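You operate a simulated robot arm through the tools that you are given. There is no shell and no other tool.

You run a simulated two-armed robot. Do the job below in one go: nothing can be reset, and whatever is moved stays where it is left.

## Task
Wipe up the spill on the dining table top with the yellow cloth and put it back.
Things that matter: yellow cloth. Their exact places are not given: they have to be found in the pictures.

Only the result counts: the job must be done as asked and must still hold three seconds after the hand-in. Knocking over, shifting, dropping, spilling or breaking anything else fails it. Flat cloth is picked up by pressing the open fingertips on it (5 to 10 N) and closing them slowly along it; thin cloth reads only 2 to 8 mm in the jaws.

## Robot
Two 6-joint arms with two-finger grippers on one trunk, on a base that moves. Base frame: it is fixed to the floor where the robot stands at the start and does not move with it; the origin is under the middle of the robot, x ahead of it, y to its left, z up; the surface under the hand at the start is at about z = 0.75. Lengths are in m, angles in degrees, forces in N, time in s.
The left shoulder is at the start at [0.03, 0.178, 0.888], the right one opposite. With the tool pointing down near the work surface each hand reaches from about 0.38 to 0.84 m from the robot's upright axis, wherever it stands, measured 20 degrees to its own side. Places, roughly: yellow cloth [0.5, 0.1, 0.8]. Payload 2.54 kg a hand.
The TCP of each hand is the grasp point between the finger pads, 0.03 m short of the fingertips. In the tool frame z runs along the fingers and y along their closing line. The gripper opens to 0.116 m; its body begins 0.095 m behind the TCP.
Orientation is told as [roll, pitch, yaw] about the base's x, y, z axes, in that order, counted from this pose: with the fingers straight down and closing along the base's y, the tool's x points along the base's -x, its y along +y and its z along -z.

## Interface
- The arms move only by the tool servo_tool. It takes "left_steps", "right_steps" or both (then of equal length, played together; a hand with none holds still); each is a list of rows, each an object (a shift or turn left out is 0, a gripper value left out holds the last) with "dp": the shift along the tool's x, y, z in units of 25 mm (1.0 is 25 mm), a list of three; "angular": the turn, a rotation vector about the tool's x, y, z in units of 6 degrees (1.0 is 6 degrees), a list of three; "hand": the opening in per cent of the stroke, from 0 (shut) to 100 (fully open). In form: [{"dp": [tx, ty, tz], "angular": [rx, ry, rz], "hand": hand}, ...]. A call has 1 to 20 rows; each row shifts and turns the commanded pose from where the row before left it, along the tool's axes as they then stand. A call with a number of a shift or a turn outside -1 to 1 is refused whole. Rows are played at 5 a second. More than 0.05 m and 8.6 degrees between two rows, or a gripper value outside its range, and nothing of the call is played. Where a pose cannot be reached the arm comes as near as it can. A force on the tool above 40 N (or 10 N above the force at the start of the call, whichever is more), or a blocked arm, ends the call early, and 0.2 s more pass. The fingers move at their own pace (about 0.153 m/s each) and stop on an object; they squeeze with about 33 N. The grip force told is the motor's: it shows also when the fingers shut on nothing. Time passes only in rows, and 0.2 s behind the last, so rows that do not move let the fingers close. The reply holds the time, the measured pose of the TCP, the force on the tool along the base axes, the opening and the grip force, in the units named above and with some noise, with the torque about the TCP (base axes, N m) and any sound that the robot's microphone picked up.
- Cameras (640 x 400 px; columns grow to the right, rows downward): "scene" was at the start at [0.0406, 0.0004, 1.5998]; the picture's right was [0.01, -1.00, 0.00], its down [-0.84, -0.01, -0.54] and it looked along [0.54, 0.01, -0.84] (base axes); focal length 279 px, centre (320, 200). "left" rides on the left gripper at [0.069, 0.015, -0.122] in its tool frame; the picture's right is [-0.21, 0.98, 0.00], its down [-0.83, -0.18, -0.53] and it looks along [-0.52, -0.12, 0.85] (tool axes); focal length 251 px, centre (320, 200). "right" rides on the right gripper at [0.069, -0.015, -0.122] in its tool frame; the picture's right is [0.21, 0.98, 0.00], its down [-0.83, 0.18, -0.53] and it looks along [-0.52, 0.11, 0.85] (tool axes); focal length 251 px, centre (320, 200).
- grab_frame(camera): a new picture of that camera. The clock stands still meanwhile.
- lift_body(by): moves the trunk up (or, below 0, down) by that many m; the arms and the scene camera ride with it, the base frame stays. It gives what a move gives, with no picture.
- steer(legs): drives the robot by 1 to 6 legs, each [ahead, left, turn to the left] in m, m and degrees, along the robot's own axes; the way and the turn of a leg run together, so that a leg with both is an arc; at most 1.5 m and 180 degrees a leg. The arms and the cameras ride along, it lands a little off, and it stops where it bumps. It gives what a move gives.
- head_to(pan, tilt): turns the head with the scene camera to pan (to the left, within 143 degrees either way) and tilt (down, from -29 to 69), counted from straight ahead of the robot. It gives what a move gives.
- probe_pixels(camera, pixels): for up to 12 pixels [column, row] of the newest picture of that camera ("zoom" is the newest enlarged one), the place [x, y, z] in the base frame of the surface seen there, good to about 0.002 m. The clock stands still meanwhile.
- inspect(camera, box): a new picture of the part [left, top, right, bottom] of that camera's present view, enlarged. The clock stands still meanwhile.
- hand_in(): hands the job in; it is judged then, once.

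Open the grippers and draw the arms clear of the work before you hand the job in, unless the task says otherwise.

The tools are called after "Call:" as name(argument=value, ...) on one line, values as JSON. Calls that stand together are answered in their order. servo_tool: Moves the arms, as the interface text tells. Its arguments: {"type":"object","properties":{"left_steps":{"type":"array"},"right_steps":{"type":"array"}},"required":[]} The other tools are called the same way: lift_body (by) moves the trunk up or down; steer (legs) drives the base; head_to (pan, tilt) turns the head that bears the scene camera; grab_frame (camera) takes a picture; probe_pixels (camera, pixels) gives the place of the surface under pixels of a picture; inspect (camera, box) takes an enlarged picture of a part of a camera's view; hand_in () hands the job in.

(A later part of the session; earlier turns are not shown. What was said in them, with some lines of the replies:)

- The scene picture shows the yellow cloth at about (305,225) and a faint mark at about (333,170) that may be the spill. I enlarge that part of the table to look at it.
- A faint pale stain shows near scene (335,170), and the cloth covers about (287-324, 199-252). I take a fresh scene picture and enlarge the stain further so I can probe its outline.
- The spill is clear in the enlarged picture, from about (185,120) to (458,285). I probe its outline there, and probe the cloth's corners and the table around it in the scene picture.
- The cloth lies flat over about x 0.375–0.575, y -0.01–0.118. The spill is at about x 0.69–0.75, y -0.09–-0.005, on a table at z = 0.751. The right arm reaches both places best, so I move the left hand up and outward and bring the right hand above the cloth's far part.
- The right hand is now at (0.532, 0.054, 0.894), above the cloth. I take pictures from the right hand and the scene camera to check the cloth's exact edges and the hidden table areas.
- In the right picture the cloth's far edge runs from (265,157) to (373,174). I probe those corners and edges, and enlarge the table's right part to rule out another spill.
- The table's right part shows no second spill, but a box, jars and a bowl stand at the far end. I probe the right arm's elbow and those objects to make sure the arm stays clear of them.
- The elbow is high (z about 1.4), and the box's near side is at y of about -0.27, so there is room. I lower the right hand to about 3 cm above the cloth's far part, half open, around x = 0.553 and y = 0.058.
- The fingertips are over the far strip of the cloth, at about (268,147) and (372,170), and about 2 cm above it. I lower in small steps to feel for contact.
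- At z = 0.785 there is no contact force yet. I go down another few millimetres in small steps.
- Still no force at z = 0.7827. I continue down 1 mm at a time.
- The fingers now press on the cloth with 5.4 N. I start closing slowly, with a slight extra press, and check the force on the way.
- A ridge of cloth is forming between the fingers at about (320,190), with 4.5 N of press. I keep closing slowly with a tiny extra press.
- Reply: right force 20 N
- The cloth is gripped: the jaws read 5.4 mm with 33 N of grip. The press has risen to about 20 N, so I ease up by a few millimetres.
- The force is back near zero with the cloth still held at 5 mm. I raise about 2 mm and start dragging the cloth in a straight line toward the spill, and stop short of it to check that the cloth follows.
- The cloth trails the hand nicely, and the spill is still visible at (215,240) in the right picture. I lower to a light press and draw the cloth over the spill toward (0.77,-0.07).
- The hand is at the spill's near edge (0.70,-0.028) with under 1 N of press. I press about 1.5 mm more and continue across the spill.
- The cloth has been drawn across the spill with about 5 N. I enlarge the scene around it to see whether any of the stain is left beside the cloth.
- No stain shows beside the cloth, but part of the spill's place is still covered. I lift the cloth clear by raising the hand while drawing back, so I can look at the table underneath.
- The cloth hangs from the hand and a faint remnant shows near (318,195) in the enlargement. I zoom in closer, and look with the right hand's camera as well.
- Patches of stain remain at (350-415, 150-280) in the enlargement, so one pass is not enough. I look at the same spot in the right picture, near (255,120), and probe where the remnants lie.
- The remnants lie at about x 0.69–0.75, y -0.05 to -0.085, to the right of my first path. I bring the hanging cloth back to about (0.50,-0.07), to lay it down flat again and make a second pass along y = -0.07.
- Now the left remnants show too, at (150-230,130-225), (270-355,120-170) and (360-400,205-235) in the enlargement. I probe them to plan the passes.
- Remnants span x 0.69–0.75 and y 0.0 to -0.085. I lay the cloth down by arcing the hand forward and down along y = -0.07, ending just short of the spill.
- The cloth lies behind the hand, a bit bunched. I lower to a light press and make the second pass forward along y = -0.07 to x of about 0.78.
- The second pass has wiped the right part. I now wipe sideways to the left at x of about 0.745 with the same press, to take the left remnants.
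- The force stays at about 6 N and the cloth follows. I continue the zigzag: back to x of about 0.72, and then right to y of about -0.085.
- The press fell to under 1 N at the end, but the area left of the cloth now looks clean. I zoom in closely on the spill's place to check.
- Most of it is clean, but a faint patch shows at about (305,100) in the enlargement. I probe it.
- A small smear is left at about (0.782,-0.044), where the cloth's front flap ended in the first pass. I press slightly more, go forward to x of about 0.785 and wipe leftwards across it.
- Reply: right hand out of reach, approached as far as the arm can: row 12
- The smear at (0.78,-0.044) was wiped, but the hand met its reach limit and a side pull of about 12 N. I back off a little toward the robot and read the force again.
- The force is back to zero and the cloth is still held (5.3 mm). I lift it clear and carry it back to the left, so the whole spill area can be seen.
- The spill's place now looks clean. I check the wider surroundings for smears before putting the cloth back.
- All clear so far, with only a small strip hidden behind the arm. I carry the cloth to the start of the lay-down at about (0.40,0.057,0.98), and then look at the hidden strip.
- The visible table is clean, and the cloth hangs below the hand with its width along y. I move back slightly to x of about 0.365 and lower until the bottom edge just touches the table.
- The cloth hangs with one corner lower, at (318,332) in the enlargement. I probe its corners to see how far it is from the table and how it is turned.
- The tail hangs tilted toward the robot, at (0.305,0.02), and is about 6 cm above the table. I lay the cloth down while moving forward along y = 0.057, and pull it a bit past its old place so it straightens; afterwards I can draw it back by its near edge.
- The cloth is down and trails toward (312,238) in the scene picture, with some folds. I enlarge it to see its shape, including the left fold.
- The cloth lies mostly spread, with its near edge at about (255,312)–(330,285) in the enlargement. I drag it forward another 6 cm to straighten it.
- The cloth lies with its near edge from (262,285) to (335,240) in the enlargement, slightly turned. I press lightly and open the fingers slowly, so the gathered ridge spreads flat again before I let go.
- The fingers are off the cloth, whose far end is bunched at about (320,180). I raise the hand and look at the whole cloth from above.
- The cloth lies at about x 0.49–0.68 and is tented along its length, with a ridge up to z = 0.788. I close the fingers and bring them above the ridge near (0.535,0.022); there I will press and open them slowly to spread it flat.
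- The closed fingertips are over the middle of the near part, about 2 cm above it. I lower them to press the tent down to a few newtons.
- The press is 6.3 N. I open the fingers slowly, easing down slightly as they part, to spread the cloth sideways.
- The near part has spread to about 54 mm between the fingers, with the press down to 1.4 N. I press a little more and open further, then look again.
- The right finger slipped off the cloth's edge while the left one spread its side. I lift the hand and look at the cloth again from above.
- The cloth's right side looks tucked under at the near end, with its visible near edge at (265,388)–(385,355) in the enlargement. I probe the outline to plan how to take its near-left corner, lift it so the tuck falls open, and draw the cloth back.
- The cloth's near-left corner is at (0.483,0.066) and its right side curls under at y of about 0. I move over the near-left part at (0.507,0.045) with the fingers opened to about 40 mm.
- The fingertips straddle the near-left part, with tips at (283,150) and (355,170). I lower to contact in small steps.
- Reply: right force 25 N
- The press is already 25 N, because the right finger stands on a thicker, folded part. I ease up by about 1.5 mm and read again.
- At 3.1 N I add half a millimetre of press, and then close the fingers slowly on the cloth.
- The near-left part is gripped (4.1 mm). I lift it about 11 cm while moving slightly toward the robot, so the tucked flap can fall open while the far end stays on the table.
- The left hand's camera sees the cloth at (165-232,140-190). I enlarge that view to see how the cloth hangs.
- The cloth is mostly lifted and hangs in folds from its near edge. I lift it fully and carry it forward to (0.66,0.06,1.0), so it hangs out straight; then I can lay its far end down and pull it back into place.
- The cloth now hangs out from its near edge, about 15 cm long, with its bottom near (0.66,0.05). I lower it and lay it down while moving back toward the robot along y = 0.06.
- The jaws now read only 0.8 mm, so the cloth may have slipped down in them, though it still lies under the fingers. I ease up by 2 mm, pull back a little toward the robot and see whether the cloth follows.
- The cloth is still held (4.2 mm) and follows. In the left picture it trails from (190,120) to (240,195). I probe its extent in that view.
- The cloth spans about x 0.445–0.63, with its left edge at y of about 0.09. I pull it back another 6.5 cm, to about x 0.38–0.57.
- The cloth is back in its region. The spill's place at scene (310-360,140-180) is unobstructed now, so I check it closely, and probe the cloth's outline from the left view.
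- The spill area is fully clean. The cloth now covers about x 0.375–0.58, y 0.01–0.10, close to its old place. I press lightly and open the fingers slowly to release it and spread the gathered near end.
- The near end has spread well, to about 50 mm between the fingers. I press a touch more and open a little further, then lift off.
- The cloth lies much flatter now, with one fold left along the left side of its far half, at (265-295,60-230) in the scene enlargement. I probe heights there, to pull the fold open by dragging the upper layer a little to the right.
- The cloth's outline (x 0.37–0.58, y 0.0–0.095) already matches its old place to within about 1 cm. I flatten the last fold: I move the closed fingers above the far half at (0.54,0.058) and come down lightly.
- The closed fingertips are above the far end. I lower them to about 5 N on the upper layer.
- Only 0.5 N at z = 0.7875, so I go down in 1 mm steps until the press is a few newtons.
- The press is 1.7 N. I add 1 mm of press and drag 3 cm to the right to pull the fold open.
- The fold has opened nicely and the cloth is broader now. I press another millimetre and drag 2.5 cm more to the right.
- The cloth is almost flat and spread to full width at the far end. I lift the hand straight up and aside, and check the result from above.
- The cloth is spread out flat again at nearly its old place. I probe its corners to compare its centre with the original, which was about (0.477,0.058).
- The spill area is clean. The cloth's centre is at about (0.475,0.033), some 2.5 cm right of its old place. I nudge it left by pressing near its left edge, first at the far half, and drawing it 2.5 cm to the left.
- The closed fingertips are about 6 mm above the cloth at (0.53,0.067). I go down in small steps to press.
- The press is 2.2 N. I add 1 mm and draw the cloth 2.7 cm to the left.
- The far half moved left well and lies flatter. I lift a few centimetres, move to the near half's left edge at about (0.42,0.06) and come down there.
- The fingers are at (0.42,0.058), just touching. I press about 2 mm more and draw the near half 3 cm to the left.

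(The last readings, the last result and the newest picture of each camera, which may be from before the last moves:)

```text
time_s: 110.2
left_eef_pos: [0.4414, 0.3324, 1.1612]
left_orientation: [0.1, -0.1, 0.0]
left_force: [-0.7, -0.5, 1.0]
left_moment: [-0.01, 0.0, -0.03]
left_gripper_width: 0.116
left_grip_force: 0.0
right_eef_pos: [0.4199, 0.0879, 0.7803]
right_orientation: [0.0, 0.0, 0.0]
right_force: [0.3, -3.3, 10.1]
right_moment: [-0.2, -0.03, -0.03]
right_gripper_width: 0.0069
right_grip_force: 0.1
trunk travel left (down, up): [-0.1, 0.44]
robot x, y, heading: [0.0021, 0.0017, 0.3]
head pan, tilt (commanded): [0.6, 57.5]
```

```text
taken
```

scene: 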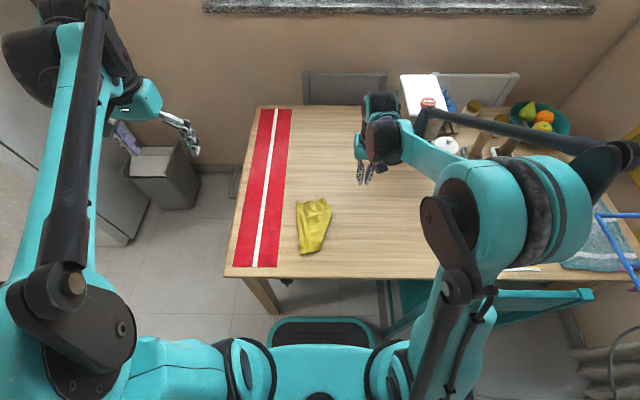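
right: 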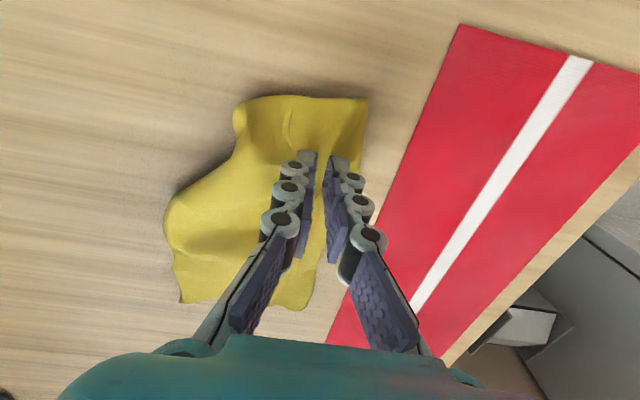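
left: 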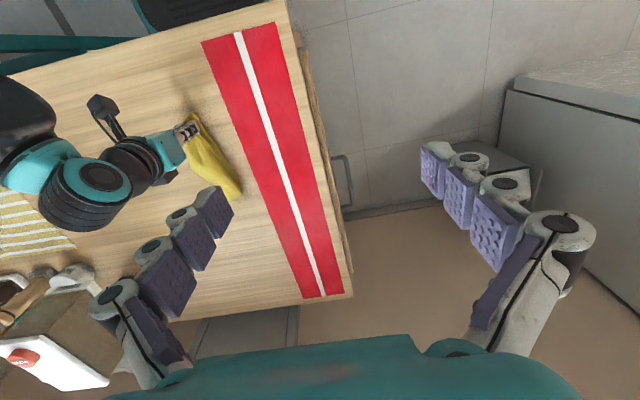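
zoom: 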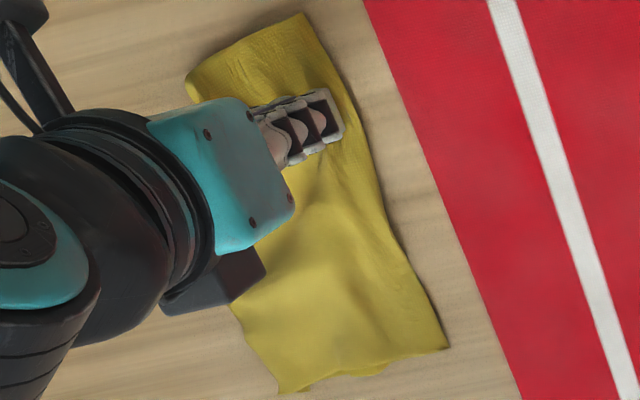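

The near half followed too, and the cloth lies spread with its left edge about parallel to the runner. I lift off straight up, move the right hand back to its starting place, open the gripper, and check the final picture.

Call:
servo_tool(right_steps=[{"dp": [0, 0, -0.2]}, {"dp": [0, 0, -0.5]}, {"dp": [0, 0, -0.9]}, {"dp": [0, 0, -1]}, {"dp": [0, -0.3, -1]}, {"dp": [-0.2, -0.7, -1]}, {"dp": [-0.3, -1, -1]}, {"dp": [-0.3, -1, -1]}, {"dp": [-0.3, -1, -1]}, {"dp": [-0.3, -1, -1]}, {"dp": [-0.3, -1, -0.5], "hand": 100}, {"dp": [-0.3, -1, 0]}, {"dp": [-0.3, -1, 0]}, {"dp": [-0.2, -1, 0]}, {"dp": [0, -1, 0]}, {"dp": [0, -1, 0]}, {"dp": [0, -0.5, 0]}, {"dp": [0, 0, 0]}, {"dp": [0, 0, 0]}])

Call:
grab_frame(camera="scene")

Call:
inspect(camera="scene", box=[265, 190, 345, 260])

Call:
probe_pixels(camera="zoom", pixels=[[320, 220], [320, 120], [320, 320], [280, 220], [380, 220]])

```text
time_s: 114.2
left_eef_pos: [0.4417, 0.3334, 1.1593]
left_orientation: [0.1, 0.0, 0.0]
left_force: [0.5, -0.4, 0.3]
left_moment: [0.01, 0.01, -0.01]
left_gripper_width: 0.1161
left_grip_force: 0.2
right_eef_pos: [0.4832, -0.1997, 1.0075]
right_orientation: [0.0, 0.0, 0.0]
right_force: [0.3, -0.9, -0.2]
right_moment: [0.01, 0.01, 0.0]
right_gripper_width: 0.1158
right_grip_force: 0.1
trunk travel left (down, up): [-0.1, 0.44]
robot x, y, heading: [-0.0027, 0.0008, 0.2]
head pan, tilt (commanded): [0.6, 57.5]
```

```text
taken
```

scene: 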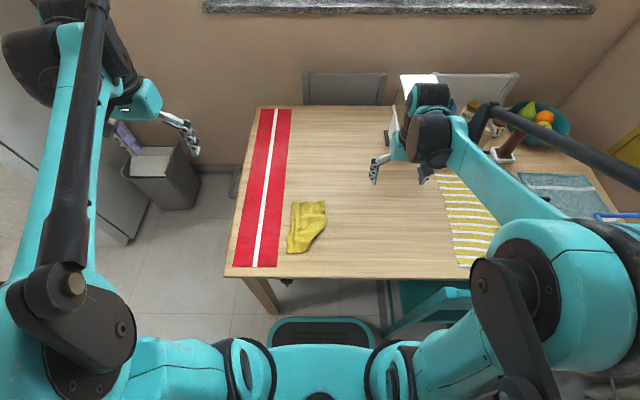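

```text
5.71 times, centred on (305, 225) of scene
```

zoom: 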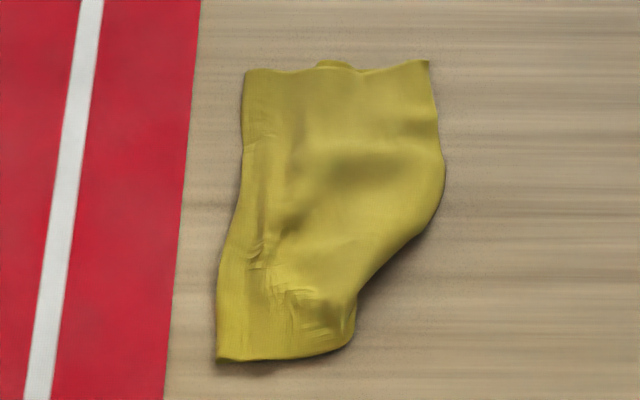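

```text
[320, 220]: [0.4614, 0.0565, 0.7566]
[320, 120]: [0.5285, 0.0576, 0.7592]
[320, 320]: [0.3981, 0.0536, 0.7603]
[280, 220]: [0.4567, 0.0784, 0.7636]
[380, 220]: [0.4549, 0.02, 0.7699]
```

The cloth now covers nearly the same outline as at the start: scene columns 287–327, rows 201–253, against 286–324 and 199–252 before. I do a last close check of the table where the spill was, and all around it.

Call:
inspect(camera="scene", box=[310, 145, 358, 175])

Call:
inspect(camera="scene", box=[280, 105, 376, 165])

Call:
inspect(camera="scene", box=[310, 160, 440, 240])

Call:
inspect(camera="right", box=[140, 0, 640, 400])

```text
13.33 times, centred on (334, 160) of scene
```

zoom: 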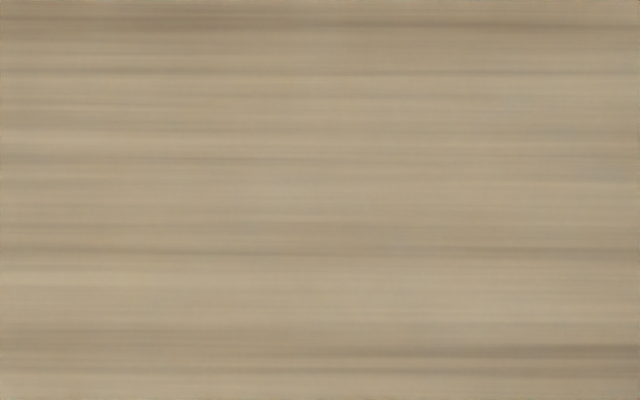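

```text
6.67 times, centred on (328, 135) of scene
```

zoom: 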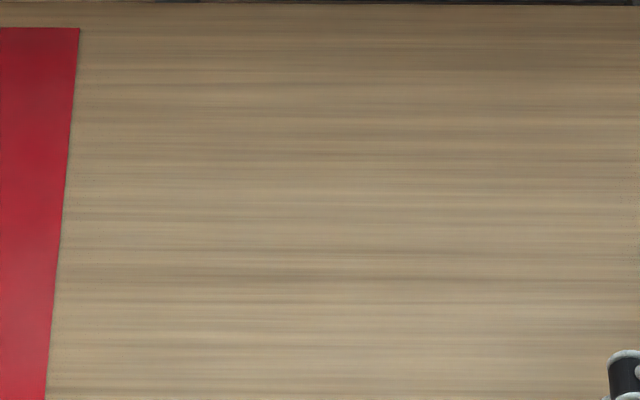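

```text
4.92 times, centred on (375, 200) of scene
```

zoom: 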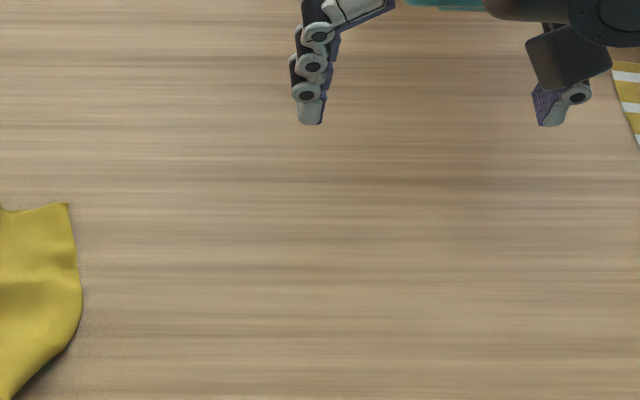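

```text
1.00 times, centred on (390, 200) of right (not enlarged: the box is as wide or as high as the picture)
```

zoom: 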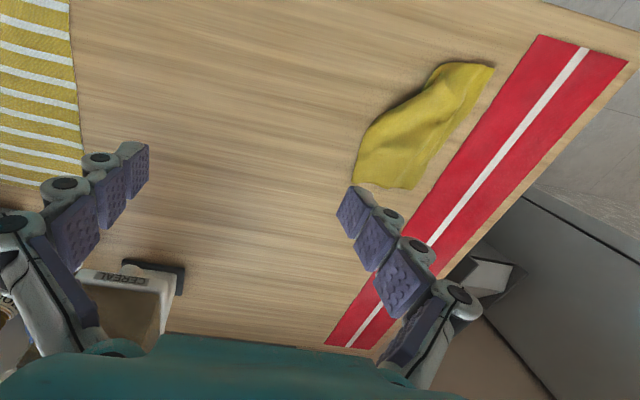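

The table shows no trace of the spill anywhere. The cloth rests at its old place, the box, mats and runner are unmoved, and both grippers are open and clear. I hand the job in.

Call:
hand_in()

```text
The job is handed in.
```

I wiped up the spill with the yellow cloth and put the cloth back in its original spot, then handed the job in.

- **Spill:** It took several passes, plus one more for a small smear the first pass left. Close-up checks afterwards showed no trace on the table.
- **Cloth:** It lies within about 1–2 cm of where it started. It isn't perfectly flat: the corner nearest the robot on the right is slightly tucked under, and there are a few wrinkles.
- **Everything else:** I saw no sign that anything else on the table had moved. Both grippers are open and the arms are clear of the table.
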